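You operate a simulated robot arm through the tools that you are given. There is no shell and no other tool. Be economical: measure what you need, move in short steps, check, and stop when the job is done.

Carry out the task below with a simulated two-armed robot. There is one attempt and no reset: what you move stays moved.

JOB
Pour about 50 ml from the flask into the teal cup and screw the cap back on.
Fine: the teal flask; hold it while you turn the cap; stand it where it was. Set down upright: teal flask.

Only the result counts: the job must be done as asked and must still hold three seconds after the hand-in. Knocking over, shifting, dropping, spilling or breaking anything else fails it. Lids that push on must go on centred and level and be pressed home; caps that screw on are set level and turned clockwise until they are tight.

ROBOT AND FRAMES
Two 7-joint arms with two-finger parallel grippers on one trunk, on a base that drives. Base frame: it is fixed to the floor where the robot stands at the start and does not move with it; the origin is under the middle of the robot, x ahead of it, y to its left, z up. Units: cm, degrees, N and s.
The left shoulder is at the start at [2, 11.3, 132.2], the right one opposite. With the tool pointing down near the work surface each hand reaches from about 14 to 58 cm from the robot's upright axis, wherever it stands, measured 20 degrees to its own side. Places, roughly: open end of the long worktop [60, -10, 90]. Payload 1.57 kg a hand.
The TCP of each hand is the grasp point between the finger pads, 3 cm short of the fingertips. In the tool frame z runs along the fingers and y along their closing line. Largest opening 8 cm; finger width 1.7, thickness 1.2; the body of the gripper, 4 by 8.2 cm, starts 8 cm behind the TCP.
Orientation is that of the tool frame in the base frame, as [roll, pitch, yaw] about the fixed x, y, z axes, in that order (R = Rz(yaw) Ry(pitch) Rx(roll)). With the fingers straight down and closing along the base's y, the tool's x points along the base's -x, its y along +y and its z along -z.

CONTROLS
- The arms move only by the tool servo_tool. It takes "left_plan", "right_plan" or both (then of equal length, played together; a hand with none holds still); each is a list of rows, each an object of numbers (a shift or turn left out is 0, a gripper value left out holds the last): "wx", "wy", "wz": the turn, a rotation vector about the base's x, y, z in degrees; "tx", "ty", "tz": the shift along the base's x, y, z in cm; "fingers": the opening, from 0 (shut) to 1 (fully open). In form: [{"wx": .., "wy": .., "wz": .., "tx": .., "ty": .., "tz": .., "fingers": ..}, ...]. A call has 1 to 10 rows; each row is the pose to reach, as a shift and turn from the pose commanded when the call began. Rows are played at 5 a second. More than 5 cm and 8.6 degrees between two rows, or a gripper value outside its range, and nothing of the call is played. Where a pose cannot be reached the arm comes as near as it can. A force on the tool above 40 N (or 10 N above the force at the start of the call, whichever is more), or a blocked arm, ends the call early, and 0.2 s more pass. The fingers move at their own pace (about 4.5 cm/s each) and stop on an object; they squeeze with about 28 N. The grip force told is the motor's: it shows also when the fingers shut on nothing. Time passes only in rows, and 0.2 s behind the last, so rows that repeat a pose let the fingers close. It gives the time, the measured TCP pose, the force on the tool (base axes), the opening and the grip force at its end, in the units of the frame above (readings bear some noise), with the torque about the TCP (base axes, N m) and any sound that the robot's microphone picked up.
- Cameras (640 x 400 px; columns grow to the right, rows downward): "scene" is now at [9.14, -1.38, 143.4]; the picture's right is [-0.16, -0.99, 0.00], its down [-0.69, 0.11, -0.72] and it looks along [0.71, -0.11, -0.70] (base axes); focal length 214 px, centre (320, 200). "left" rides on the left gripper at [7.2, 0.7, -12.2] in its tool frame; the picture's right is [-0.09, 1.00, 0.00], its down [-0.84, -0.08, -0.54] and it looks along [-0.54, -0.05, 0.84] (tool axes); focal length 238 px, centre (320, 200). "right" rides on the right gripper at [7.2, -0.7, -12.2] in its tool frame; the picture's right is [0.09, 1.00, 0.00], its down [-0.84, 0.08, -0.54] and it looks along [-0.54, 0.05, 0.84] (tool axes); focal length 238 px, centre (320, 200). There is no depth. A picture from a camera that has moved, and an enlarged one, comes with that camera's place and axes in the base frame and with its lens.
- snapshot(camera): a new picture of that camera. The clock stands still meanwhile.
- move_column(by): slides the trunk up (or, below 0, down) by that many cm; the arms and the scene camera ride with it, the base frame stays. It gives what a move gives, with no picture.
- base_move(legs): drives the robot by 1 to 6 legs, each [ahead, left, turn to the left] in cm, cm and degrees, along the robot's own axes; the way and the turn of a leg run together, so that a leg with both is an arc; at most 150 cm and 180 degrees a leg. The arms and the cameras ride along, it lands a little off, and it stops where it bumps. It gives what a move gives.
- turn_head(pan, tilt): turns the head with the scene camera to pan (to the left, within 80 degrees either way) and tilt (down, from -29 to 69), counted from straight ahead of the robot. It gives what a move gives.
- inspect(camera, box): a new picture of the part [left, top, right, bottom] of that camera's present view, enlarged. The clock stands still meanwhile.
- finish_job(): hands the job in; it is judged then, once.

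Work in short steps. Places have to be worked out from the pictures, the camera data and where the tool is seen: move nearer, look again, correct. Check each grasp and each placing, and mend what went wrong. You have 120 turns and 100 pictures in all, those below and enlarged ones among them. Open the grippers and draw the arms clear of the work before you hand the job in, unless the task says otherwise; then end with one line.

The tools are called after ">>>" as name(argument=value, ...) on one line, values as JSON. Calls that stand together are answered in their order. servo_tool: Moves the arms, as the interface text tells. Its arguments: {"type":"object","properties":{"left_plan":{"type":"array","items":{"type":"object","properties":{"wx":{"type":"number"},"wy":{"type":"number"},"wz":{"type":"number"},"tx":{"type":"number"},"ty":{"type":"number"},"tz":{"type":"number"},"fingers":{"type":"number"}}}},"right_plan":{"type":"array","items":{"type":"object","properties":{"wx":{"type":"number"},"wy":{"type":"number"},"wz":{"type":"number"},"tx":{"type":"number"},"ty":{"type":"number"},"tz":{"type":"number"},"fingers":{"type":"number"}}}}},"required":[]} The other tools are called the same way: move_column (by) slides the trunk up or down; base_move (legs) drives the base; turn_head (pan, tilt) turns the head that bears the scene camera; snapshot (camera) takes a picture; inspect (camera, box) takes an enlarged picture of a part of a camera's view; finish_job () hands the job in.

At the start:

```text
time_s: 0.0
left_tool_pos: [38.3, 11.97, 125.78]
left_tcp_rot: [-180.0, 0.0, -179.9]
left_force: [-0.5, -0.6, -0.7]
left_ft_torque: [0.0, 0.02, -0.02]
left_grip_width: 7.99
left_grip_force: 0.1
right_tool_pos: [33.54, -22.0, 128.43]
right_tcp_rot: [180.0, 0.1, 179.9]
right_force: [0.2, -0.3, 0.8]
right_ft_torque: [-0.01, 0.0, 0.02]
right_grip_width: 8.02
right_grip_force: 0.1
trunk travel left (down, up): [-37.5, 19.5]
robot x, y, heading: [-0.27, 0.06, 0.1]
head pan, tilt: [-9.0, 44.1]
```

scene: 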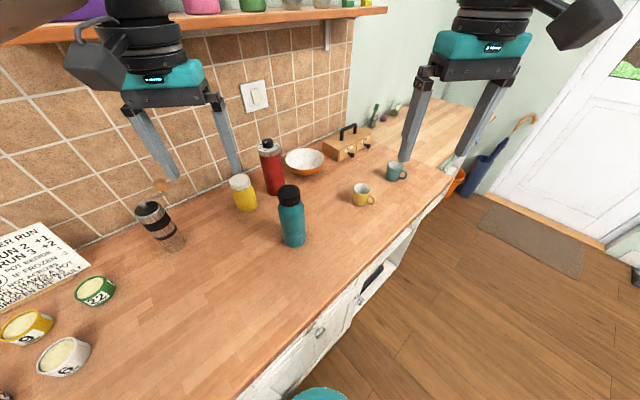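
right: 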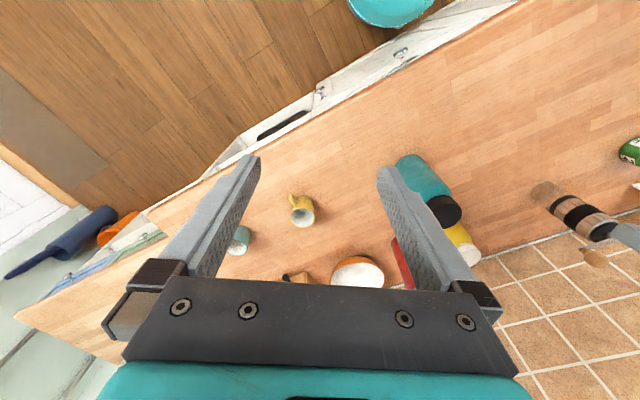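
left: 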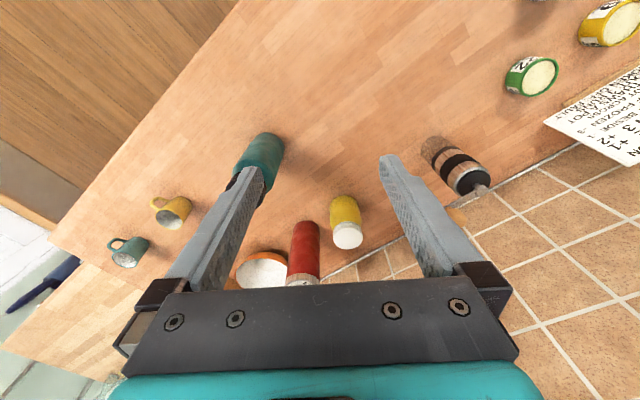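

The flask looks to stand near [46.5, 0.5], about 20 cm tall, and the teal cup near [70, -40]. The counter edge runs diagonally across the robot's front, so I look down at the base clearance before driving.

>>> turn_head(pan=-20, tilt=69)

>>> snapshot(camera="scene")

```text
time_s: 0.9
left_tool_pos: [38.22, 11.91, 126.07]
left_tcp_rot: [-180.0, 0.0, -179.9]
left_force: [0.3, -0.1, -0.7]
left_ft_torque: [0.03, 0.02, 0.04]
left_grip_width: 8.0
left_grip_force: 0.1
right_tool_pos: [33.58, -21.99, 128.41]
right_tcp_rot: [-180.0, 0.0, 180.0]
right_force: [-0.8, 1.2, 0.0]
right_ft_torque: [-0.01, 0.01, 0.0]
right_grip_width: 7.98
right_grip_force: 0.1
trunk travel left (down, up): [-37.5, 19.5]
robot x, y, heading: [-0.13, 0.26, 0.1]
head pan, tilt: [-20.0, 68.8]
```

```text
96 pictures are left
camera scene: at [6.3, -2.01, 140.39], right [-0.34, -0.94, 0.0], down [-0.88, 0.32, -0.36], along [0.34, -0.12, -0.93], focal length 214 px, centre (320, 200)
```

scene: 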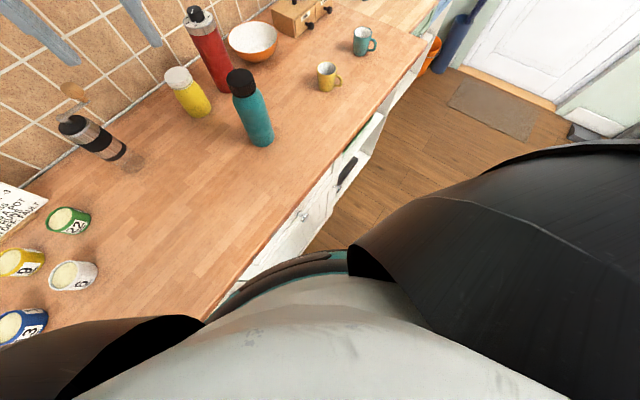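

The edge direction is about (0.58, -0.82), with its normal 35° to the left. I turn 35° left and slide right 40 cm, so the flask sits front-left and the cup front-right, both in reach.

>>> base_move(legs=[[0, 0, 35], [0, -41, 0]])

>>> turn_head(pan=0, tilt=50)

>>> snapshot(camera="scene")

```text
time_s: 5.1
left_tool_pos: [48.06, -2.05, 125.91]
left_tcp_rot: [-179.9, 0.0, -145.0]
left_force: [0.5, -0.7, 0.1]
left_ft_torque: [0.01, 0.0, -0.01]
left_grip_width: 8.02
left_grip_force: 0.0
right_tool_pos: [63.57, -32.63, 128.36]
right_tcp_rot: [-180.0, 0.1, -145.2]
right_force: [-0.5, -0.3, 0.5]
right_ft_torque: [0.02, 0.0, 0.01]
right_grip_width: 8.0
right_grip_force: 0.1
trunk travel left (down, up): [-37.5, 19.5]
robot x, y, heading: [23.45, -33.43, 35.1]
head pan, tilt: [-20.0, 68.8]
```

```text
time_s: 5.9
left_tool_pos: [47.9, -2.07, 125.77]
left_tcp_rot: [180.0, 0.1, -145.2]
left_force: [-0.4, 0.6, 0.2]
left_ft_torque: [0.01, -0.01, 0.02]
left_grip_width: 8.02
left_grip_force: 0.1
right_tool_pos: [63.54, -32.59, 128.58]
right_tcp_rot: [-180.0, 0.0, -145.3]
right_force: [-0.3, 0.3, -0.1]
right_ft_torque: [-0.01, 0.02, -0.02]
right_grip_width: 7.97
right_grip_force: 0.0
trunk travel left (down, up): [-37.5, 19.5]
robot x, y, heading: [23.34, -33.64, 35.0]
head pan, tilt: [0.0, 50.0]
```

```text
95 pictures are left
camera scene: at [30.63, -28.8, 142.58], right [0.57, -0.82, 0.0], down [-0.63, -0.44, -0.64], along [0.53, 0.37, -0.77], focal length 214 px, centre (320, 200)
```

scene: 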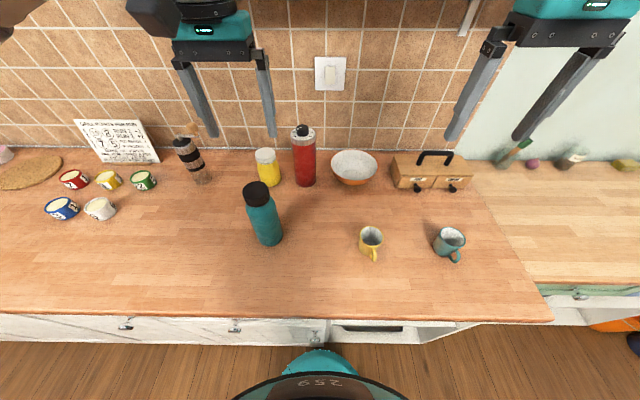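

Now the view is square to the counter. I zoom on the flask and the cup for shape and position.

>>> inspect(camera="scene", box=[220, 170, 316, 260])

>>> inspect(camera="scene", box=[340, 210, 484, 280])

>>> snapshot(camera="left")

>>> snapshot(camera="right")

```text
4.44 times, centred on (268, 215) of scene
camera zoom: at [30.63, -28.8, 142.58], right [0.57, -0.82, 0.0], down [-0.63, -0.44, -0.64], along [0.53, 0.37, -0.77], focal length 953 px, centre (551, 133)
```

zoom: 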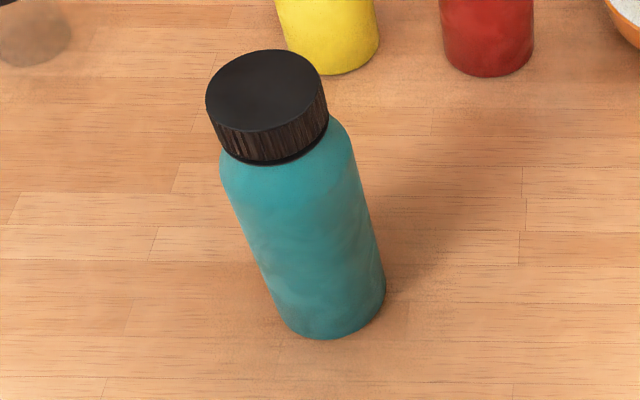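

```text
4.44 times, centred on (412, 245) of scene
camera zoom: at [30.63, -28.8, 142.58], right [0.57, -0.82, 0.0], down [-0.63, -0.44, -0.64], along [0.53, 0.37, -0.77], focal length 953 px, centre (-89, 0)
```

zoom: 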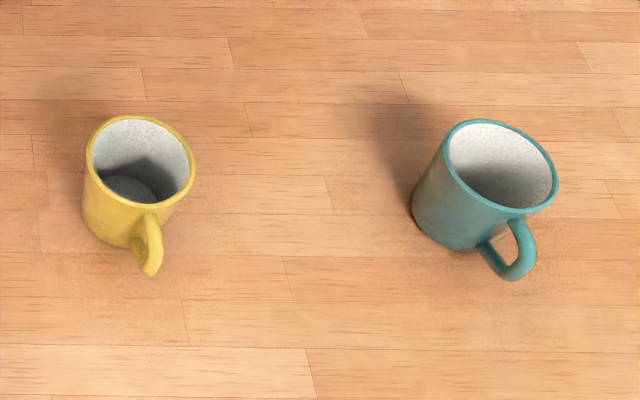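

```text
92 pictures are left
camera left: at [41.72, -5.58, 138.03], right [-0.49, 0.87, 0.0], down [0.73, 0.42, 0.54], along [0.47, 0.27, -0.84], focal length 238 px, centre (320, 200)
```

left: 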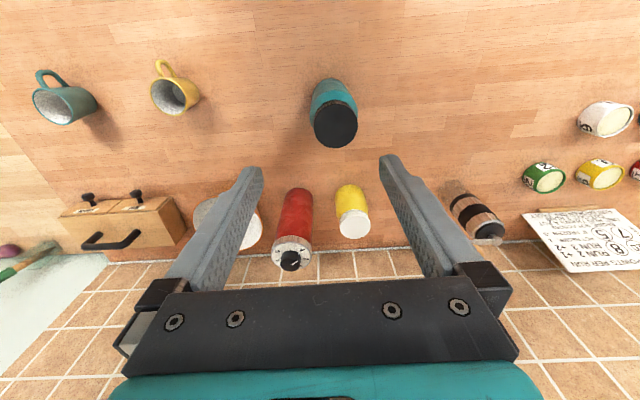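

```text
91 pictures are left
camera right: at [58.02, -37.25, 140.53], right [-0.64, 0.76, 0.0], down [0.64, 0.54, 0.54], along [0.41, 0.35, -0.84], focal length 238 px, centre (320, 200)
```

right: 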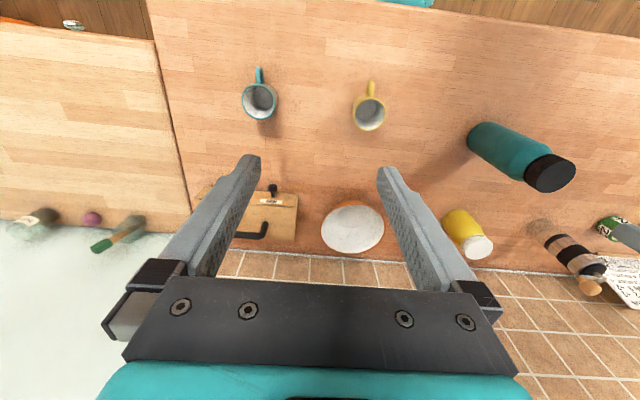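

The flask is at about [47.5, -0.3] (cap top z≈110.5, body ≈6.7 wide) and the teal cup at [71.2, -40.0], rim z≈96. The right hand will hold the flask body horizontally while the left turns the cap from above. First I tip the right hand toward horizontal in free air.

>>> servo_tool(right_plan=[{"wx": 4.6, "wy": -6.55, "tx": -1, "ty": 0.8, "tz": -1}, {"wx": 9.2, "wy": -13.1, "tx": -2, "ty": 1.6, "tz": -2}, {"wx": 13.8, "wy": -19.65, "tx": -3, "ty": 2.4, "tz": -3}, {"wx": 18.4, "wy": -26.2, "tx": -4, "ty": 3.2, "tz": -4}, {"wx": 23, "wy": -32.75, "tx": -5, "ty": 4, "tz": -5}, {"wx": 27.6, "wy": -39.3, "tx": -6, "ty": 4.8, "tz": -6}, {"wx": 32.2, "wy": -45.85, "tx": -7, "ty": 5.6, "tz": -7}, {"wx": 36.8, "wy": -52.4, "tx": -8, "ty": 6.4, "tz": -8}, {"wx": 41.4, "wy": -58.95, "tx": -9, "ty": 7.2, "tz": -9}, {"wx": 46, "wy": -65.5, "tx": -10, "ty": 8, "tz": -10}])

>>> snapshot(camera="scene")

```text
time_s: 8.1
left_tool_pos: [48.08, -1.87, 125.83]
left_tcp_rot: [180.0, 0.0, -145.0]
left_force: [-0.5, -0.6, -0.1]
left_ft_torque: [0.02, 0.03, -0.02]
left_grip_width: 7.97
left_grip_force: 0.0
right_tool_pos: [64.46, -16.51, 124.22]
right_tcp_rot: [178.8, 75.4, -146.1]
right_force: [0.3, 0.3, 0.9]
right_ft_torque: [0.01, -0.01, 0.06]
right_grip_width: 8.03
right_grip_force: 0.1
right hand out of reach, approached as far as the arm can: row 4, 5, 6, 7, 8, 9, 10
trunk travel left (down, up): [-37.5, 19.5]
robot x, y, heading: [23.46, -33.77, 34.8]
head pan, tilt: [0.0, 50.0]
```

```text
90 pictures are left
camera scene: at [30.72, -28.72, 142.57], right [0.57, -0.82, 0.0], down [-0.63, -0.44, -0.64], along [0.53, 0.37, -0.77], focal length 214 px, centre (320, 200)
```

scene: 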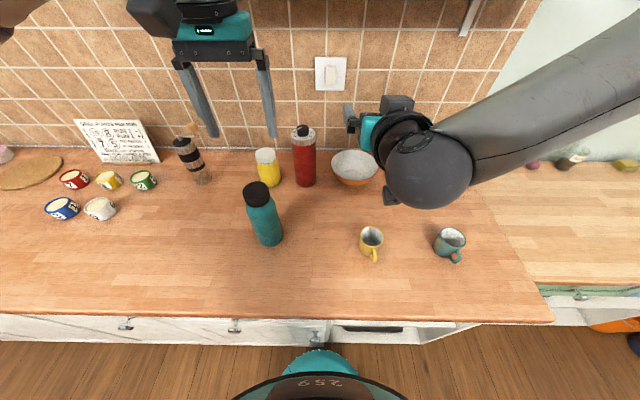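

The hand got horizontal but too close in is out of reach at this height (it is now at [64.5, -16.5, 124]). Lower down, the wrist is farther from the shoulder, so I descend and see what the arm accepts.

>>> servo_tool(right_plan=[{"tz": -4}, {"tz": -8}, {"tz": -12}, {"tz": -14}, {"tz": -14}])

```text
time_s: 9.3
left_tool_pos: [48.09, -1.91, 125.97]
left_tcp_rot: [179.9, -0.1, -145.1]
left_force: [0.4, -0.8, -0.4]
left_ft_torque: [0.05, -0.05, -0.02]
left_grip_width: 8.0
left_grip_force: 0.2
right_tool_pos: [64.49, -16.65, 123.14]
right_tcp_rot: [179.1, 75.3, -145.9]
right_force: [0.2, 0.1, 0.1]
right_ft_torque: [0.01, 0.04, -0.03]
right_grip_width: 7.99
right_grip_force: 0.0
right hand out of reach, approached as far as the arm can: row 1, 2, 3, 4, 5
trunk travel left (down, up): [-37.5, 19.5]
robot x, y, heading: [23.73, -33.76, 34.7]
head pan, tilt: [0.0, 50.0]
```

The arm is at its fold limit (wrist too close to the shoulder). I command it further ahead so it unfolds, and watch where it goes.

>>> servo_tool(right_plan=[{"tx": 3.3, "ty": 2.3}, {"tx": 6.6, "ty": 4.6}, {"tx": 9.8, "ty": 6.9}, {"tx": 9.8, "ty": 6.9}])

```text
time_s: 10.3
left_tool_pos: [47.95, -2.05, 125.84]
left_tcp_rot: [179.9, 0.1, -145.1]
left_force: [-0.6, 0.9, -0.8]
left_ft_torque: [0.0, -0.01, 0.01]
left_grip_width: 8.0
left_grip_force: 0.1
right_tool_pos: [74.48, -9.92, 123.79]
right_tcp_rot: [179.2, 75.3, -145.9]
right_force: [0.9, 0.3, 0.1]
right_ft_torque: [-0.01, 0.03, 0.0]
right_grip_width: 7.99
right_grip_force: 0.1
right hand out of reach, approached as far as the arm can: row 3, 4
trunk travel left (down, up): [-37.5, 19.5]
robot x, y, heading: [23.34, -33.49, 35.2]
head pan, tilt: [0.0, 50.0]
```

The command resets to the reached pose. I now ease back slightly while descending.

>>> servo_tool(right_plan=[{"tx": -0.8, "ty": -0.6, "tz": -2}, {"tx": -1.6, "ty": -1.2, "tz": -4}, {"tx": -2.5, "ty": -1.7, "tz": -6}, {"tx": -3.3, "ty": -2.3, "tz": -8}, {"tx": -4.1, "ty": -2.9, "tz": -10}, {"tx": -4.1, "ty": -2.9, "tz": -12}])

>>> snapshot(camera="scene")

```text
time_s: 11.7
left_tool_pos: [48.01, -2.09, 125.84]
left_tcp_rot: [-179.9, 0.0, -145.1]
left_force: [0.8, 0.4, 0.1]
left_ft_torque: [0.01, 0.02, -0.01]
left_grip_width: 7.98
left_grip_force: 0.0
right_tool_pos: [70.95, -12.19, 122.53]
right_tcp_rot: [179.5, 74.2, -146.0]
right_force: [-0.7, 0.1, 0.0]
right_ft_torque: [-0.02, 0.0, 0.03]
right_grip_width: 8.0
right_grip_force: 0.1
right hand out of reach, approached as far as the arm can: row 1, 2, 3, 4, 5, 6
trunk travel left (down, up): [-37.5, 19.5]
robot x, y, heading: [23.45, -33.74, 34.9]
head pan, tilt: [0.0, 50.0]
```

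```text
89 pictures are left
camera scene: at [30.65, -28.78, 142.58], right [0.57, -0.82, 0.0], down [-0.63, -0.44, -0.64], along [0.53, 0.37, -0.77], focal length 214 px, centre (320, 200)
```

scene: 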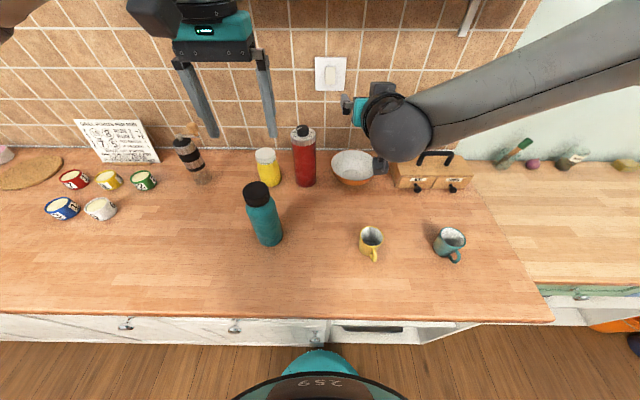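

The forearm comes in from the right, so a hand pointing left aligns better with it. I yaw the hand to the left and see whether it then descends.

>>> servo_tool(right_plan=[{"wz": 8, "tx": -1.1}, {"wz": 16, "tx": -2.2}, {"wz": 24, "tx": -3.3}, {"wz": 32, "tx": -4.4}, {"wz": 40, "tx": -5.5}, {"wz": 48, "tx": -6.6}, {"wz": 56, "tx": -7.7, "ty": 0.5}, {"wz": 56, "tx": -7.7, "ty": 0.5, "tz": -3}, {"wz": 56, "tx": -7.7, "ty": 0.5, "tz": -6}, {"wz": 56, "tx": -7.7, "ty": 0.5, "tz": -9}])

```text
time_s: 13.9
left_tool_pos: [48.02, -1.99, 125.8]
left_tcp_rot: [-180.0, 0.0, -145.1]
left_force: [0.0, 0.1, -0.1]
left_ft_torque: [-0.02, -0.01, 0.01]
left_grip_width: 8.01
left_grip_force: 0.0
right_tool_pos: [64.41, -15.3, 122.92]
right_tcp_rot: [178.9, 75.5, -90.0]
right_force: [-0.2, -0.4, -0.2]
right_ft_torque: [-0.02, 0.01, 0.01]
right_grip_width: 7.97
right_grip_force: 0.1
right hand out of reach, approached as far as the arm can: row 1, 2, 3, 4, 5, 6, 7, 8, 9, 10
trunk travel left (down, up): [-37.5, 19.5]
robot x, y, heading: [23.57, -33.77, 34.8]
head pan, tilt: [0.0, 50.0]
```

Yawing works, but the height seems pinned by a wrist limit near z 123. Lowering the trunk solves that, so I first move the left hand aside and up, then lower the trunk about 20 cm.

>>> servo_tool(left_plan=[{"tx": -2.6, "ty": 1.6, "tz": 1}, {"tx": -5.2, "ty": 3.2, "tz": 2}, {"tx": -7.8, "ty": 4.8, "tz": 3}, {"tx": -10.4, "ty": 6.4, "tz": 4}, {"tx": -12.9, "ty": 8.1, "tz": 4}])

>>> snapshot(camera="scene")

```text
time_s: 15.1
left_tool_pos: [35.12, 6.1, 129.86]
left_tcp_rot: [-179.9, 0.1, -145.1]
left_force: [-0.8, -0.4, -1.4]
left_ft_torque: [0.02, -0.04, 0.01]
left_grip_width: 8.02
left_grip_force: 0.0
right_tool_pos: [64.26, -15.22, 122.98]
right_tcp_rot: [179.1, 75.4, -89.7]
right_force: [-0.9, -0.5, 0.5]
right_ft_torque: [0.03, -0.02, -0.04]
right_grip_width: 8.01
right_grip_force: 0.1
trunk travel left (down, up): [-37.5, 19.5]
robot x, y, heading: [23.34, -33.7, 34.6]
head pan, tilt: [0.0, 50.0]
```

```text
88 pictures are left
camera scene: at [30.53, -28.76, 142.59], right [0.57, -0.82, 0.0], down [-0.63, -0.44, -0.64], along [0.53, 0.37, -0.77], focal length 214 px, centre (320, 200)
```

scene: 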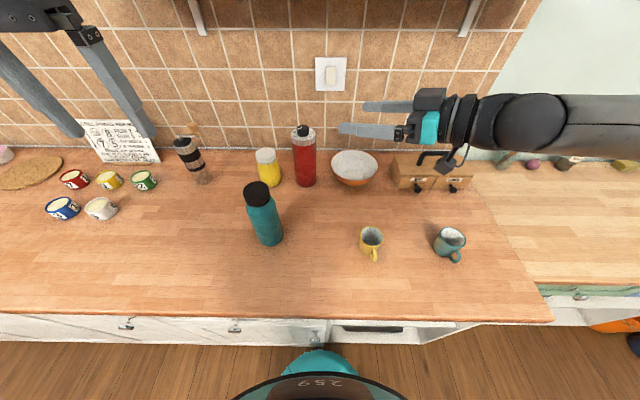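

The camera under the hand would come close to the yellow mug if lowered here, and the arm is in an awkward branch. I undo: yaw back, then untip, so I can tip again from a lower tool-down pose.

>>> servo_tool(right_plan=[{"wz": -8}, {"wz": -16}, {"wz": -24, "tx": 1, "ty": -1}, {"wz": -32, "tx": 2, "ty": -2}, {"wz": -40, "tx": 3, "ty": -3}, {"wz": -48, "tx": 4, "ty": -4}, {"wz": -56, "tx": 6, "ty": -6}])

>>> servo_tool(right_plan=[{"wx": -4.6, "wy": 6.55}, {"wx": -9.2, "wy": 13.1}, {"wx": -13.8, "wy": 19.65}, {"wx": -18.4, "wy": 26.2}, {"wx": -23, "wy": 32.75}, {"wx": -27.6, "wy": 39.3}, {"wx": -32.2, "wy": 45.85}, {"wx": -36.8, "wy": 52.4}, {"wx": -41.4, "wy": 58.95}, {"wx": -43, "wy": 61.3}])

>>> servo_tool(right_plan=[{"tz": -4}, {"tz": -8}, {"tz": -12}, {"tz": -14}])

>>> snapshot(camera="scene")

```text
time_s: 16.7
left_tool_pos: [35.28, 6.08, 129.82]
left_tcp_rot: [180.0, 0.0, -145.1]
left_force: [-0.2, 0.3, 0.4]
left_ft_torque: [0.01, 0.01, -0.04]
left_grip_width: 7.99
left_grip_force: 0.2
right_tool_pos: [70.14, -20.56, 126.44]
right_tcp_rot: [179.2, 74.6, -146.2]
right_force: [-0.4, 0.5, -0.5]
right_ft_torque: [-0.02, 0.01, 0.01]
right_grip_width: 8.0
right_grip_force: 0.1
right hand out of reach, approached as far as the arm can: row 1, 2, 3, 4, 5, 6, 7
trunk travel left (down, up): [-37.5, 19.5]
robot x, y, heading: [23.45, -33.88, 34.8]
head pan, tilt: [0.0, 50.0]
```

```text
time_s: 18.9
left_tool_pos: [35.2, 6.08, 129.91]
left_tcp_rot: [-180.0, -0.1, -145.2]
left_force: [0.5, -0.5, -0.3]
left_ft_torque: [0.02, 0.02, -0.03]
left_grip_width: 7.99
left_grip_force: 0.0
right_tool_pos: [70.13, -20.41, 126.48]
right_tcp_rot: [-179.9, 0.5, -145.3]
right_force: [-0.5, 0.0, -0.3]
right_ft_torque: [0.0, -0.01, -0.02]
right_grip_width: 8.01
right_grip_force: 0.0
trunk travel left (down, up): [-37.5, 19.5]
robot x, y, heading: [23.43, -33.41, 34.7]
head pan, tilt: [0.0, 50.0]
```

```text
time_s: 19.9
left_tool_pos: [35.24, 6.03, 129.89]
left_tcp_rot: [180.0, 0.1, -145.2]
left_force: [-0.3, 0.2, 0.3]
left_ft_torque: [-0.01, 0.02, 0.01]
left_grip_width: 7.99
left_grip_force: 0.0
right_tool_pos: [70.03, -20.53, 112.4]
right_tcp_rot: [-180.0, 0.6, -145.2]
right_force: [0.5, 0.6, 1.0]
right_ft_torque: [-0.01, 0.0, 0.01]
right_grip_width: 8.01
right_grip_force: 0.1
trunk travel left (down, up): [-37.5, 19.5]
robot x, y, heading: [23.49, -33.63, 34.7]
head pan, tilt: [0.0, 50.0]
```

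```text
87 pictures are left
camera scene: at [30.63, -28.79, 142.59], right [0.57, -0.82, 0.0], down [-0.63, -0.44, -0.64], along [0.53, 0.37, -0.77], focal length 214 px, centre (320, 200)
```

scene: 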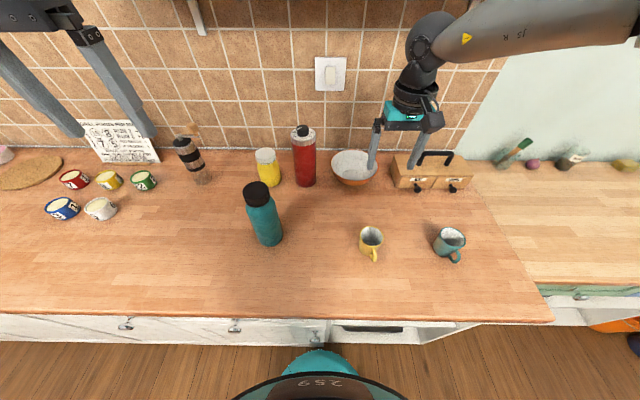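

Tool-down at z 112 works. I yaw the hand −110° so that tool x points left-ahead; tipping toward the flask then puts the camera on top and lines the hand up with the forearm.

>>> servo_tool(right_plan=[{"wz": -8.5}, {"wz": -17}, {"wz": -25.5}, {"wz": -34}, {"wz": -42.5}, {"wz": -51}, {"wz": -59.5}, {"wz": -68}, {"wz": -76.5}, {"wz": -85}])

>>> servo_tool(right_plan=[{"wz": -8.5}, {"wz": -17}, {"wz": -25}])

```text
time_s: 22.1
left_tool_pos: [35.36, 6.1, 129.85]
left_tcp_rot: [180.0, -0.1, -145.2]
left_force: [-0.5, -0.5, -0.6]
left_ft_torque: [0.02, -0.02, 0.03]
left_grip_width: 8.0
left_grip_force: 0.0
right_tool_pos: [70.2, -20.55, 112.36]
right_tcp_rot: [-180.0, 0.7, 129.6]
right_force: [-0.8, 0.5, -0.3]
right_ft_torque: [-0.01, -0.01, -0.01]
right_grip_width: 8.01
right_grip_force: 0.0
trunk travel left (down, up): [-37.5, 19.5]
robot x, y, heading: [23.47, -33.65, 34.6]
head pan, tilt: [0.0, 50.0]
```

```text
time_s: 22.9
left_tool_pos: [35.23, 6.07, 129.88]
left_tcp_rot: [180.0, 0.0, -145.1]
left_force: [0.1, 0.4, -0.5]
left_ft_torque: [0.01, 0.01, -0.02]
left_grip_width: 8.03
left_grip_force: 0.0
right_tool_pos: [70.19, -20.39, 112.55]
right_tcp_rot: [-180.0, 0.6, 104.6]
right_force: [-0.4, -0.5, -0.4]
right_ft_torque: [-0.01, -0.03, 0.01]
right_grip_width: 8.0
right_grip_force: 0.0
trunk travel left (down, up): [-37.5, 19.5]
robot x, y, heading: [23.96, -33.74, 34.9]
head pan, tilt: [0.0, 50.0]
```

Yaw went through. Now I tip the hand toward the flask direction (about 70°, leaving ~18° dip).

>>> servo_tool(right_plan=[{"wx": 7.7, "wy": 2.0}, {"wx": 15.5, "wy": 4.0}, {"wx": 23.2, "wy": 6.05}, {"wx": 31, "wy": 8.1}, {"wx": 38.7, "wy": 10.1}, {"wx": 46.5, "wy": 12.1}, {"wx": 54.2, "wy": 14.1}, {"wx": 62, "wy": 16.1}, {"wx": 69.7, "wy": 18.1}])

>>> snapshot(camera="scene")

```text
time_s: 24.9
left_tool_pos: [35.2, 6.11, 129.83]
left_tcp_rot: [180.0, 0.1, -145.1]
left_force: [1.0, -0.1, 0.0]
left_ft_torque: [0.03, 0.01, 0.01]
left_grip_width: 8.0
left_grip_force: 0.1
right_tool_pos: [70.12, -20.59, 112.4]
right_tcp_rot: [179.4, -71.3, 105.3]
right_force: [0.3, 0.3, -0.2]
right_ft_torque: [0.04, -0.01, 0.02]
right_grip_width: 7.98
right_grip_force: 0.1
trunk travel left (down, up): [-37.5, 19.5]
robot x, y, heading: [23.49, -33.55, 34.9]
head pan, tilt: [0.0, 50.0]
```

```text
86 pictures are left
camera scene: at [30.64, -28.76, 142.58], right [0.57, -0.82, 0.0], down [-0.63, -0.44, -0.64], along [0.53, 0.37, -0.77], focal length 214 px, centre (320, 200)
```

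scene: 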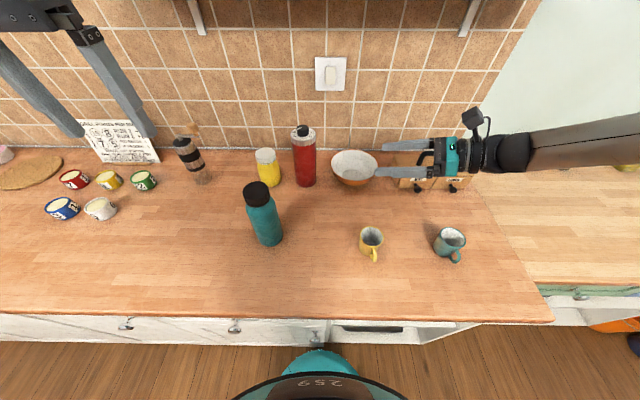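

The posture is excellent: camera up, hand dipping ~19°. I move to a standoff point in front of the flask, keeping high over the yellow mug.

>>> servo_tool(right_plan=[{"tx": -3.8, "ty": 1.4}, {"tx": -7.6, "ty": 2.8, "tz": -1}, {"tx": -11.4, "ty": 4.2, "tz": -3}, {"tx": -15.2, "ty": 5.6, "tz": -6}, {"tx": -18.8, "ty": 7, "tz": -9}, {"tx": -18.8, "ty": 7, "tz": -9}])

>>> snapshot(camera="scene")

>>> snapshot(camera="right")

```text
refused: row 4 steps farther than a row can; nothing moved
```

```text
85 pictures are left
camera scene: at [30.64, -28.76, 142.58], right [0.57, -0.82, 0.0], down [-0.63, -0.44, -0.64], along [0.53, 0.37, -0.77], focal length 214 px, centre (320, 200)
```

scene: 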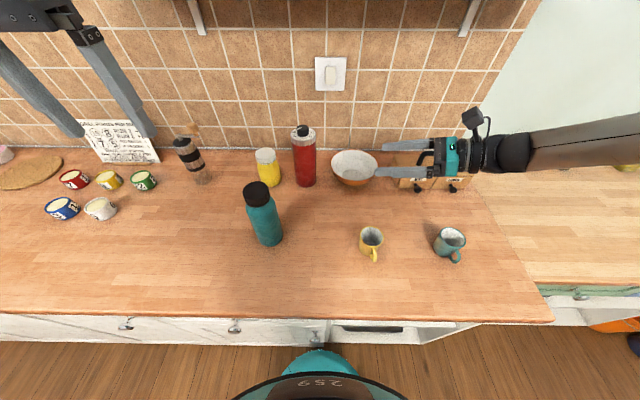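

```text
84 pictures are left
camera right: at [71.78, -29.67, 123.0], right [0.96, 0.28, 0.09], down [0.27, -0.74, -0.62], along [-0.11, 0.62, -0.78], focal length 238 px, centre (320, 200)
```

right: 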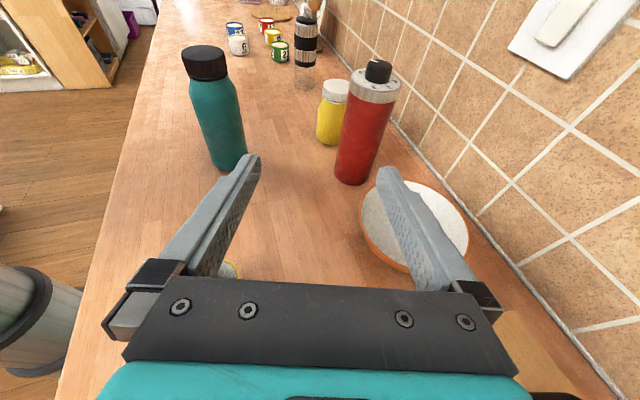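

The new view gives the flask base at about [47.3, 0.3]. I redo the move with smaller steps.

>>> servo_tool(right_plan=[{"tx": -3.2, "ty": 1.2}, {"tx": -6.4, "ty": 2.4}, {"tx": -9.6, "ty": 3.6, "tz": -1}, {"tx": -12.8, "ty": 4.8, "tz": -3}, {"tx": -16, "ty": 6, "tz": -6}, {"tx": -18.8, "ty": 7, "tz": -9}, {"tx": -18.8, "ty": 7, "tz": -9}])

>>> snapshot(camera="scene")

>>> snapshot(camera="right")

```text
time_s: 26.5
left_tool_pos: [35.29, 5.96, 129.92]
left_tcp_rot: [180.0, 0.0, -145.1]
left_force: [0.0, 1.0, 0.0]
left_ft_torque: [0.0, -0.01, 0.01]
left_grip_width: 8.0
left_grip_force: 0.0
right_tool_pos: [58.6, -16.31, 110.56]
right_tcp_rot: [179.5, -71.4, 105.2]
right_force: [0.1, -1.0, -0.5]
right_ft_torque: [0.01, -0.02, 0.0]
right_grip_width: 8.01
right_grip_force: 0.0
right hand out of reach, approached as far as the arm can: row 4, 5, 6, 7
trunk travel left (down, up): [-37.5, 19.5]
robot x, y, heading: [23.3, -33.74, 34.7]
head pan, tilt: [0.0, 50.0]
```

```text
83 pictures are left
camera scene: at [30.62, -28.79, 142.59], right [0.57, -0.82, 0.0], down [-0.63, -0.44, -0.64], along [0.53, 0.37, -0.77], focal length 214 px, centre (320, 200)
```

scene: 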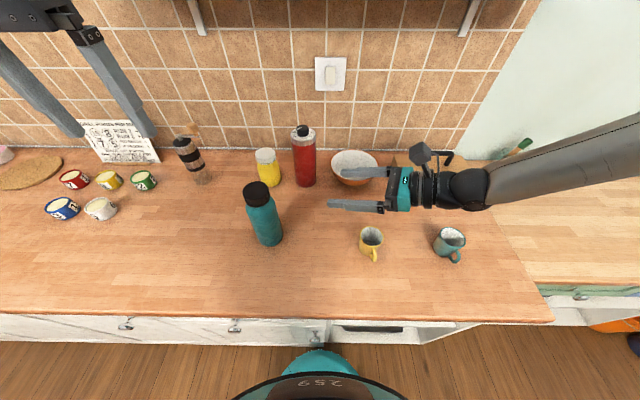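

```text
82 pictures are left
camera right: at [60.32, -25.4, 121.15], right [0.96, 0.28, 0.09], down [0.28, -0.74, -0.62], along [-0.11, 0.62, -0.78], focal length 238 px, centre (320, 200)
```

right: 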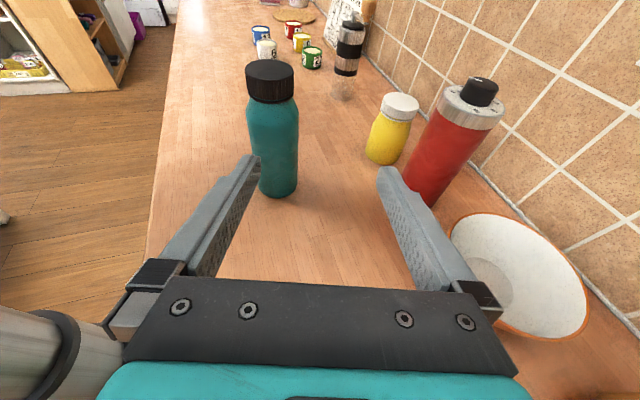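

The arm stops before getting to the flask, but this posture is good, so I use base and trunk instead. I back off 6 cm and go left 6 cm, then lower the trunk.

>>> base_move(legs=[[-6, 6, 0]])

>>> move_column(by=-8.5)

>>> snapshot(camera="scene")

>>> snapshot(camera="right")

```text
time_s: 27.6
left_tool_pos: [26.84, 7.48, 129.84]
left_tcp_rot: [-179.9, 0.0, -145.1]
left_force: [0.0, 0.2, -0.5]
left_ft_torque: [-0.01, -0.02, -0.01]
left_grip_width: 8.01
left_grip_force: 0.2
right_tool_pos: [50.43, -14.7, 110.57]
right_tcp_rot: [179.4, -71.3, 105.2]
right_force: [-0.1, 0.7, -0.3]
right_ft_torque: [-0.02, -0.03, -0.03]
right_grip_width: 7.99
right_grip_force: 0.1
trunk travel left (down, up): [-37.5, 19.5]
robot x, y, heading: [14.85, -31.96, 35.1]
head pan, tilt: [0.0, 50.0]
```

```text
time_s: 28.8
left_tool_pos: [27.02, 7.61, 121.34]
left_tcp_rot: [180.0, 0.1, -145.1]
left_force: [0.5, -0.2, 0.6]
left_ft_torque: [-0.01, 0.01, 0.05]
left_grip_width: 7.99
left_grip_force: 0.0
right_tool_pos: [50.26, -14.73, 102.11]
right_tcp_rot: [179.5, -71.4, 105.2]
right_force: [-0.7, 0.9, 0.2]
right_ft_torque: [0.02, 0.01, 0.01]
right_grip_width: 7.96
right_grip_force: 0.0
trunk travel left (down, up): [-29.0, 28.0]
robot x, y, heading: [15.48, -32.35, 34.9]
head pan, tilt: [0.0, 50.0]
```

```text
81 pictures are left
camera scene: at [22.35, -27.3, 134.09], right [0.57, -0.82, 0.0], down [-0.63, -0.44, -0.64], along [0.53, 0.37, -0.77], focal length 214 px, centre (320, 200)
```

scene: 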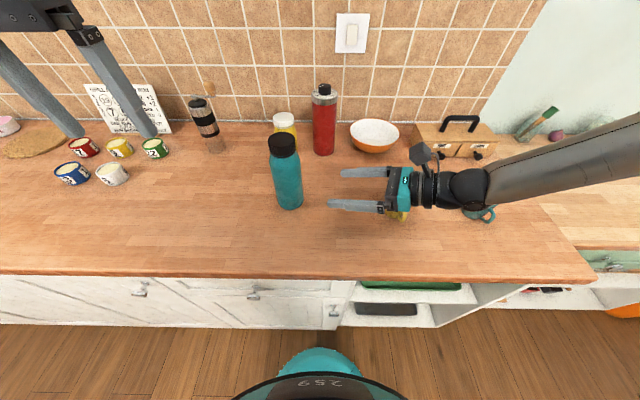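

```text
80 pictures are left
camera right: at [52.05, -23.89, 112.66], right [0.95, 0.28, 0.09], down [0.28, -0.73, -0.62], along [-0.11, 0.62, -0.78], focal length 238 px, centre (320, 200)
```

right: 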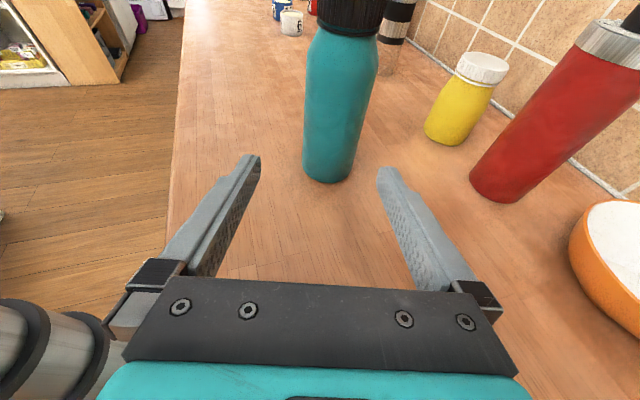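

The flask centre is about 15 cm ahead of the TCP along the approach, roughly 1.8 cm to its +y side. I advance 6 cm with that lateral correction and look again.

>>> servo_tool(right_plan=[{"tx": 0.9, "ty": 2.1}, {"tx": 0.6, "ty": 4.2}, {"tx": 0.2, "ty": 6.3}, {"tx": 0.2, "ty": 6.3}])

>>> snapshot(camera="right")

```text
time_s: 29.8
left_tool_pos: [26.98, 7.59, 121.37]
left_tcp_rot: [180.0, 0.0, -145.3]
left_force: [-0.1, 0.1, 0.5]
left_ft_torque: [-0.02, -0.01, -0.03]
left_grip_width: 7.99
left_grip_force: 0.0
right_tool_pos: [51.1, -8.97, 102.82]
right_tcp_rot: [179.7, -71.2, 105.3]
right_force: [-0.1, -0.2, -0.4]
right_ft_torque: [0.01, 0.0, -0.05]
right_grip_width: 7.98
right_grip_force: 0.0
right hand out of reach, approached as far as the arm can: row 3, 4
trunk travel left (down, up): [-29.0, 28.0]
robot x, y, heading: [15.23, -32.05, 34.8]
head pan, tilt: [0.0, 50.0]
```

```text
79 pictures are left
camera right: at [52.76, -18.15, 113.5], right [0.95, 0.28, 0.09], down [0.28, -0.74, -0.62], along [-0.11, 0.62, -0.78], focal length 238 px, centre (320, 200)
```

right: 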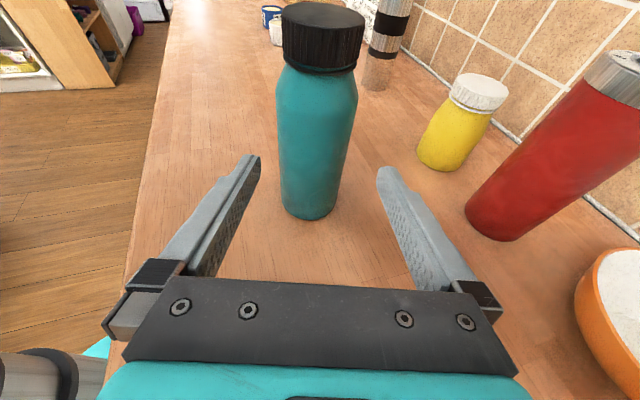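

The flask is now well centred, ~9.6 cm ahead along the approach. The arm is at its limit, so I use the base in two small steps.

>>> base_move(legs=[[1.5, 4.6, 0]])

>>> snapshot(camera="right")

```text
time_s: 30.7
left_tool_pos: [25.46, 12.25, 121.34]
left_tcp_rot: [-179.9, 0.0, -145.1]
left_force: [-0.3, 0.6, -0.5]
left_ft_torque: [-0.01, -0.01, -0.01]
left_grip_width: 7.99
left_grip_force: 0.0
right_tool_pos: [49.68, -4.37, 102.83]
right_tcp_rot: [179.7, -71.3, 105.1]
right_force: [-0.4, 0.3, -0.1]
right_ft_torque: [-0.02, 0.0, -0.07]
right_grip_width: 8.01
right_grip_force: 0.0
trunk travel left (down, up): [-29.0, 28.0]
robot x, y, heading: [13.8, -27.41, 34.8]
head pan, tilt: [0.0, 50.0]
```

```text
78 pictures are left
camera right: at [51.34, -13.49, 113.49], right [0.95, 0.28, 0.09], down [0.28, -0.74, -0.62], along [-0.11, 0.61, -0.78], focal length 238 px, centre (320, 200)
```

right: 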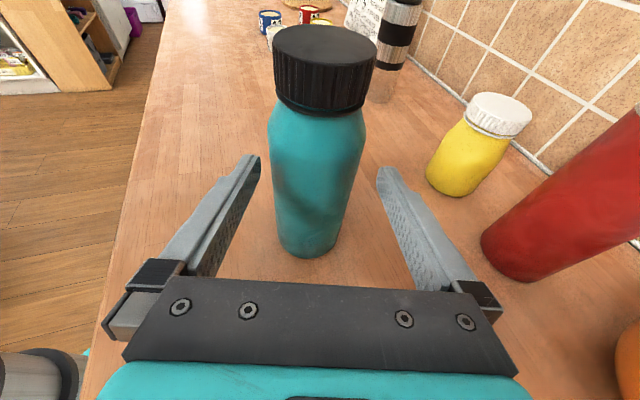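

Centred within ~0.3 cm, tips about to straddle the body. Final base step toward the flask.

>>> base_move(legs=[[1.25, 4.6, 0]])

>>> snapshot(camera="right")

>>> snapshot(camera="scene")

```text
time_s: 31.6
left_tool_pos: [23.95, 16.79, 121.27]
left_tcp_rot: [-180.0, 0.0, -145.1]
left_force: [-0.3, -0.1, 0.2]
left_ft_torque: [-0.02, -0.01, -0.01]
left_grip_width: 7.99
left_grip_force: 0.1
right_tool_pos: [47.9, 0.16, 102.88]
right_tcp_rot: [179.8, -71.2, 105.0]
right_force: [-0.4, 0.1, -0.9]
right_ft_torque: [0.01, 0.0, 0.0]
right_grip_width: 8.0
right_grip_force: 0.1
trunk travel left (down, up): [-29.0, 28.0]
robot x, y, heading: [12.08, -22.71, 34.9]
head pan, tilt: [0.0, 50.0]
```

```text
77 pictures are left
camera right: at [49.74, -9.0, 113.49], right [0.95, 0.28, 0.09], down [0.28, -0.74, -0.62], along [-0.11, 0.62, -0.78], focal length 238 px, centre (320, 200)
```

right: 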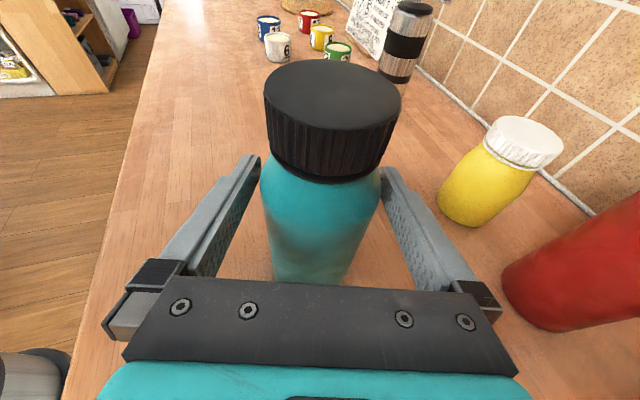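

```text
76 pictures are left
camera scene: at [19.33, -18.09, 134.08], right [0.57, -0.82, 0.0], down [-0.63, -0.44, -0.64], along [0.53, 0.37, -0.77], focal length 214 px, centre (320, 200)
```

scene: 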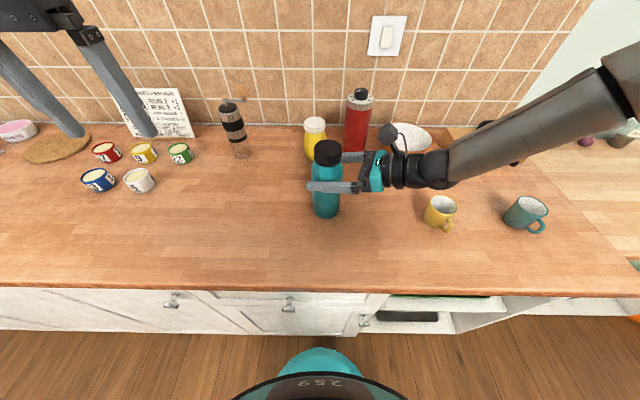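

The flask stands between the fingers. I lower 1.5 cm for a grip well on the straight body, then close.

>>> move_column(by=-1.5)

>>> servo_tool(right_plan=[{"fingers": 0.85}, {"fingers": 0.7}, {"fingers": 0.5}, {"fingers": 0.3}, {"fingers": 0.2}])

>>> snapshot(camera="right")

```text
time_s: 32.3
left_tool_pos: [23.84, 16.54, 119.84]
left_tcp_rot: [-179.9, 0.1, -145.2]
left_force: [0.7, 0.7, 0.2]
left_ft_torque: [-0.03, -0.02, -0.01]
left_grip_width: 7.99
left_grip_force: 0.0
right_tool_pos: [48.09, -0.02, 101.38]
right_tcp_rot: [179.8, -71.3, 105.1]
right_force: [-0.1, 1.0, 0.5]
right_ft_torque: [-0.01, 0.0, 0.03]
right_grip_width: 8.01
right_grip_force: 0.1
trunk travel left (down, up): [-27.5, 29.5]
robot x, y, heading: [12.2, -23.28, 35.0]
head pan, tilt: [0.0, 50.0]
```

```text
time_s: 33.5
left_tool_pos: [23.94, 16.51, 119.82]
left_tcp_rot: [-180.0, 0.1, -145.1]
left_force: [0.5, 0.9, 0.1]
left_ft_torque: [-0.03, 0.04, -0.01]
left_grip_width: 7.99
left_grip_force: 0.0
right_tool_pos: [47.98, 0.13, 101.42]
right_tcp_rot: [179.8, -71.2, 105.0]
right_force: [-0.6, 0.8, -0.1]
right_ft_torque: [-0.05, 0.18, -0.06]
right_grip_width: 6.8
right_grip_force: 27.9
trunk travel left (down, up): [-27.5, 29.5]
robot x, y, heading: [12.29, -23.33, 34.9]
head pan, tilt: [0.0, 50.0]
```

```text
75 pictures are left
camera right: at [49.76, -9.1, 112.0], right [0.95, 0.28, 0.09], down [0.28, -0.74, -0.62], along [-0.11, 0.62, -0.78], focal length 238 px, centre (320, 200)
```

right: 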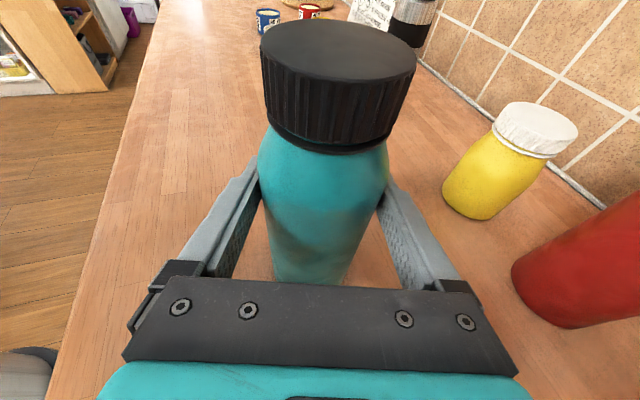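

Gripped (6.8 cm, 28 N); flask axis at about [48.0, 0.1], cap top z≈109. I bring the left hand over the cap at z≈121, pre-rotated −75° to allow a long counter-clockwise stroke.

>>> servo_tool(left_plan=[{"tx": 2.4, "ty": -1.64, "tz": 0.3, "wz": -7.5}, {"tx": 4.8, "ty": -3.28, "tz": 0.6, "wz": -15}, {"tx": 7.2, "ty": -4.9, "tz": 0.9, "wz": -22.5}, {"tx": 9.6, "ty": -6.5, "tz": 1.2, "wz": -30}, {"tx": 12, "ty": -8.2, "tz": 1.2, "wz": -37.5}, {"tx": 14.4, "ty": -9.8, "tz": 1.2, "wz": -45}, {"tx": 16.8, "ty": -11.5, "tz": 1.2, "wz": -52.5}, {"tx": 19.2, "ty": -13.1, "tz": 1.2, "wz": -60}, {"tx": 21.6, "ty": -14.75, "tz": 1.2, "wz": -67.5}, {"tx": 24.1, "ty": -16.4, "tz": 1.2, "wz": -75}])

>>> snapshot(camera="left")

>>> snapshot(camera="scene")

```text
time_s: 35.7
left_tool_pos: [43.11, -4.17, 119.53]
left_tcp_rot: [179.9, 0.1, 139.9]
left_force: [0.2, -0.1, -0.2]
left_ft_torque: [-0.01, -0.01, 0.03]
left_grip_width: 8.0
left_grip_force: 0.0
left hand out of reach, approached as far as the arm can: row 9, 10
right_tool_pos: [48.17, 0.01, 101.48]
right_tcp_rot: [179.6, -71.3, 105.3]
right_force: [1.2, -2.9, 2.8]
right_ft_torque: [-0.36, 0.12, 0.07]
right_grip_width: 6.76
right_grip_force: 28.0
trunk travel left (down, up): [-27.5, 29.5]
robot x, y, heading: [12.31, -23.11, 35.1]
head pan, tilt: [0.0, 50.0]
```

```text
74 pictures are left
camera left: at [38.11, 0.96, 131.72], right [0.71, 0.7, 0.0], down [0.59, -0.6, 0.54], along [0.38, -0.39, -0.84], focal length 238 px, centre (320, 200)
```

left: 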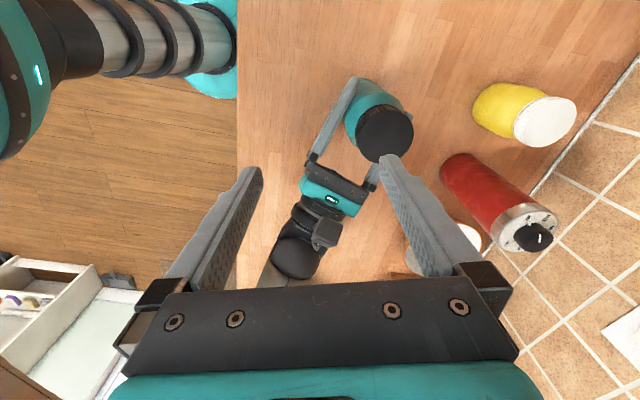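

```text
73 pictures are left
camera scene: at [19.4, -18.27, 132.59], right [0.57, -0.82, 0.0], down [-0.63, -0.44, -0.64], along [0.53, 0.37, -0.77], focal length 214 px, centre (320, 200)
```

scene: 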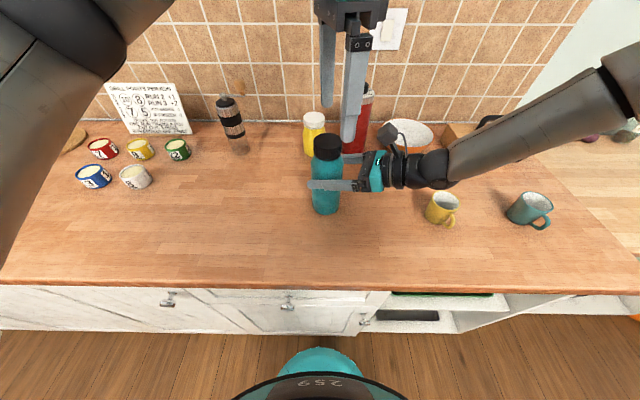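

The −75° yaw limited the reach. I turn back 30° while moving over the cap at [48, 0.1].

>>> servo_tool(left_plan=[{"wz": 8, "tz": 0.5}, {"wz": 16, "tz": 1, "tx": 1.2, "ty": 1}, {"wz": 24, "tz": 1.5, "tx": 2.5, "ty": 2.1}, {"wz": 30, "tz": 1.5, "tx": 3.7, "ty": 3.2}, {"wz": 30, "tz": 1.5, "tx": 4.9, "ty": 4.3}, {"wz": 30, "tz": 1.5, "tx": 4.9, "ty": 4.3}])

>>> snapshot(camera="left")

```text
time_s: 37.1
left_tool_pos: [48.04, 0.25, 121.16]
left_tcp_rot: [-179.9, 0.0, 169.9]
left_force: [-0.2, -0.6, 0.3]
left_ft_torque: [0.0, 0.03, 0.03]
left_grip_width: 8.02
left_grip_force: 0.0
right_tool_pos: [48.13, 0.05, 101.46]
right_tcp_rot: [179.5, -71.5, 105.2]
right_force: [1.3, -1.1, 2.8]
right_ft_torque: [-0.16, 0.01, 0.0]
right_grip_width: 6.74
right_grip_force: 28.0
trunk travel left (down, up): [-27.5, 29.5]
robot x, y, heading: [12.12, -23.01, 35.0]
head pan, tilt: [0.0, 50.0]
```

```text
72 pictures are left
camera left: at [41.12, 2.19, 133.27], right [0.26, 0.96, 0.0], down [0.81, -0.22, 0.54], along [0.52, -0.14, -0.84], focal length 238 px, centre (320, 200)
```

left: 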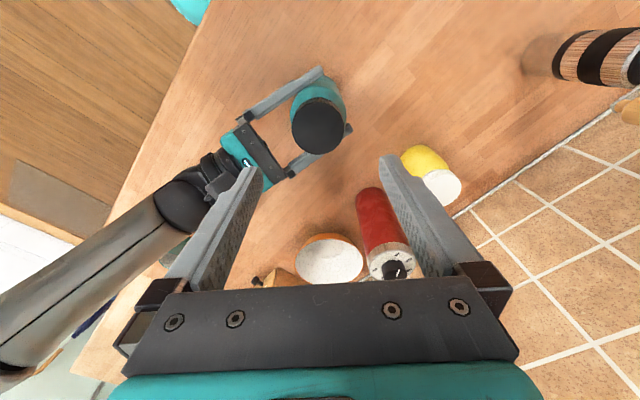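

The cap centre checks out at about [47.75, 0.35]. I lower the left hand onto the cap to TCP z≈109.7, then grip.

>>> servo_tool(left_plan=[{"tx": -0.2, "tz": -3}, {"tx": -0.2, "tz": -6}, {"tx": -0.2, "tz": -8.5}, {"tx": -0.2, "tz": -10.5}, {"tx": -0.2, "tz": -11.4}, {"tx": -0.2, "tz": -11.4}])

>>> snapshot(camera="left")

>>> inspect(camera="scene", box=[250, 80, 410, 230])

```text
time_s: 38.5
left_tool_pos: [48.03, 0.19, 109.65]
left_tcp_rot: [-180.0, 0.0, 169.9]
left_force: [0.7, -0.9, 0.4]
left_ft_torque: [-0.01, 0.02, 0.0]
left_grip_width: 8.02
left_grip_force: 0.1
right_tool_pos: [48.14, -0.02, 101.43]
right_tcp_rot: [179.7, -71.3, 105.1]
right_force: [1.2, 0.2, 1.2]
right_ft_torque: [-0.03, 0.05, 0.0]
right_grip_width: 6.75
right_grip_force: 28.7
trunk travel left (down, up): [-27.5, 29.5]
robot x, y, heading: [12.06, -22.79, 35.0]
head pan, tilt: [0.0, 50.0]
```

```text
71 pictures are left
camera left: at [40.95, 2.19, 121.81], right [0.27, 0.96, 0.0], down [0.81, -0.22, 0.54], along [0.52, -0.14, -0.84], focal length 238 px, centre (320, 200)
```

left: 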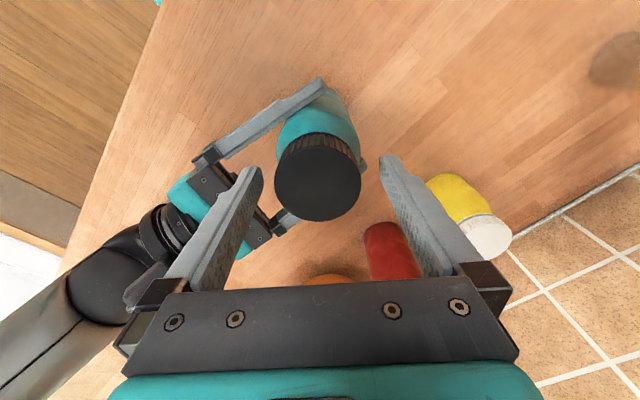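

```text
2.67 times, centred on (330, 155) of scene
camera zoom: at [19.38, -18.21, 132.59], right [0.57, -0.82, 0.0], down [-0.63, -0.44, -0.64], along [0.53, 0.37, -0.77], focal length 572 px, centre (293, 320)
```

zoom: 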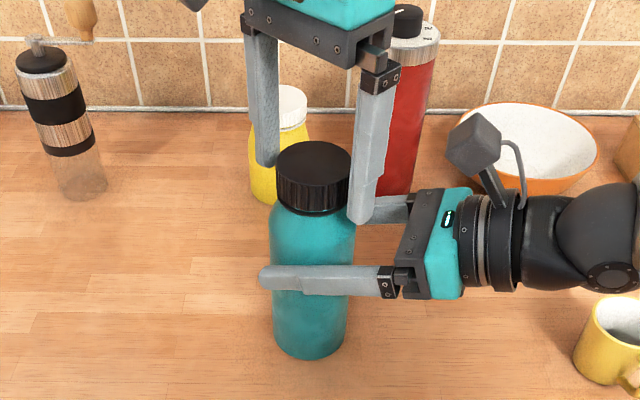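

The cap sits centred between the left fingers. I close the left hand on it.

>>> servo_tool(left_plan=[{"fingers": 0.8}, {"fingers": 0.6}, {"fingers": 0.45}, {"fingers": 0.3}, {"fingers": 0.3}])

```text
time_s: 39.7
left_tool_pos: [47.97, 0.17, 109.59]
left_tcp_rot: [-179.9, 0.0, 169.7]
left_force: [-2.3, -9.8, -0.7]
left_ft_torque: [-0.24, 0.08, 0.14]
left_grip_width: 5.64
left_grip_force: 28.2
right_tool_pos: [48.07, 0.08, 101.5]
right_tcp_rot: [179.8, -71.2, 105.0]
right_force: [2.7, 10.2, -0.3]
right_ft_torque: [-0.67, 0.23, -0.16]
right_grip_width: 6.76
right_grip_force: 28.2
trunk travel left (down, up): [-27.5, 29.5]
robot x, y, heading: [12.55, -23.32, 34.9]
head pan, tilt: [0.0, 50.0]
```

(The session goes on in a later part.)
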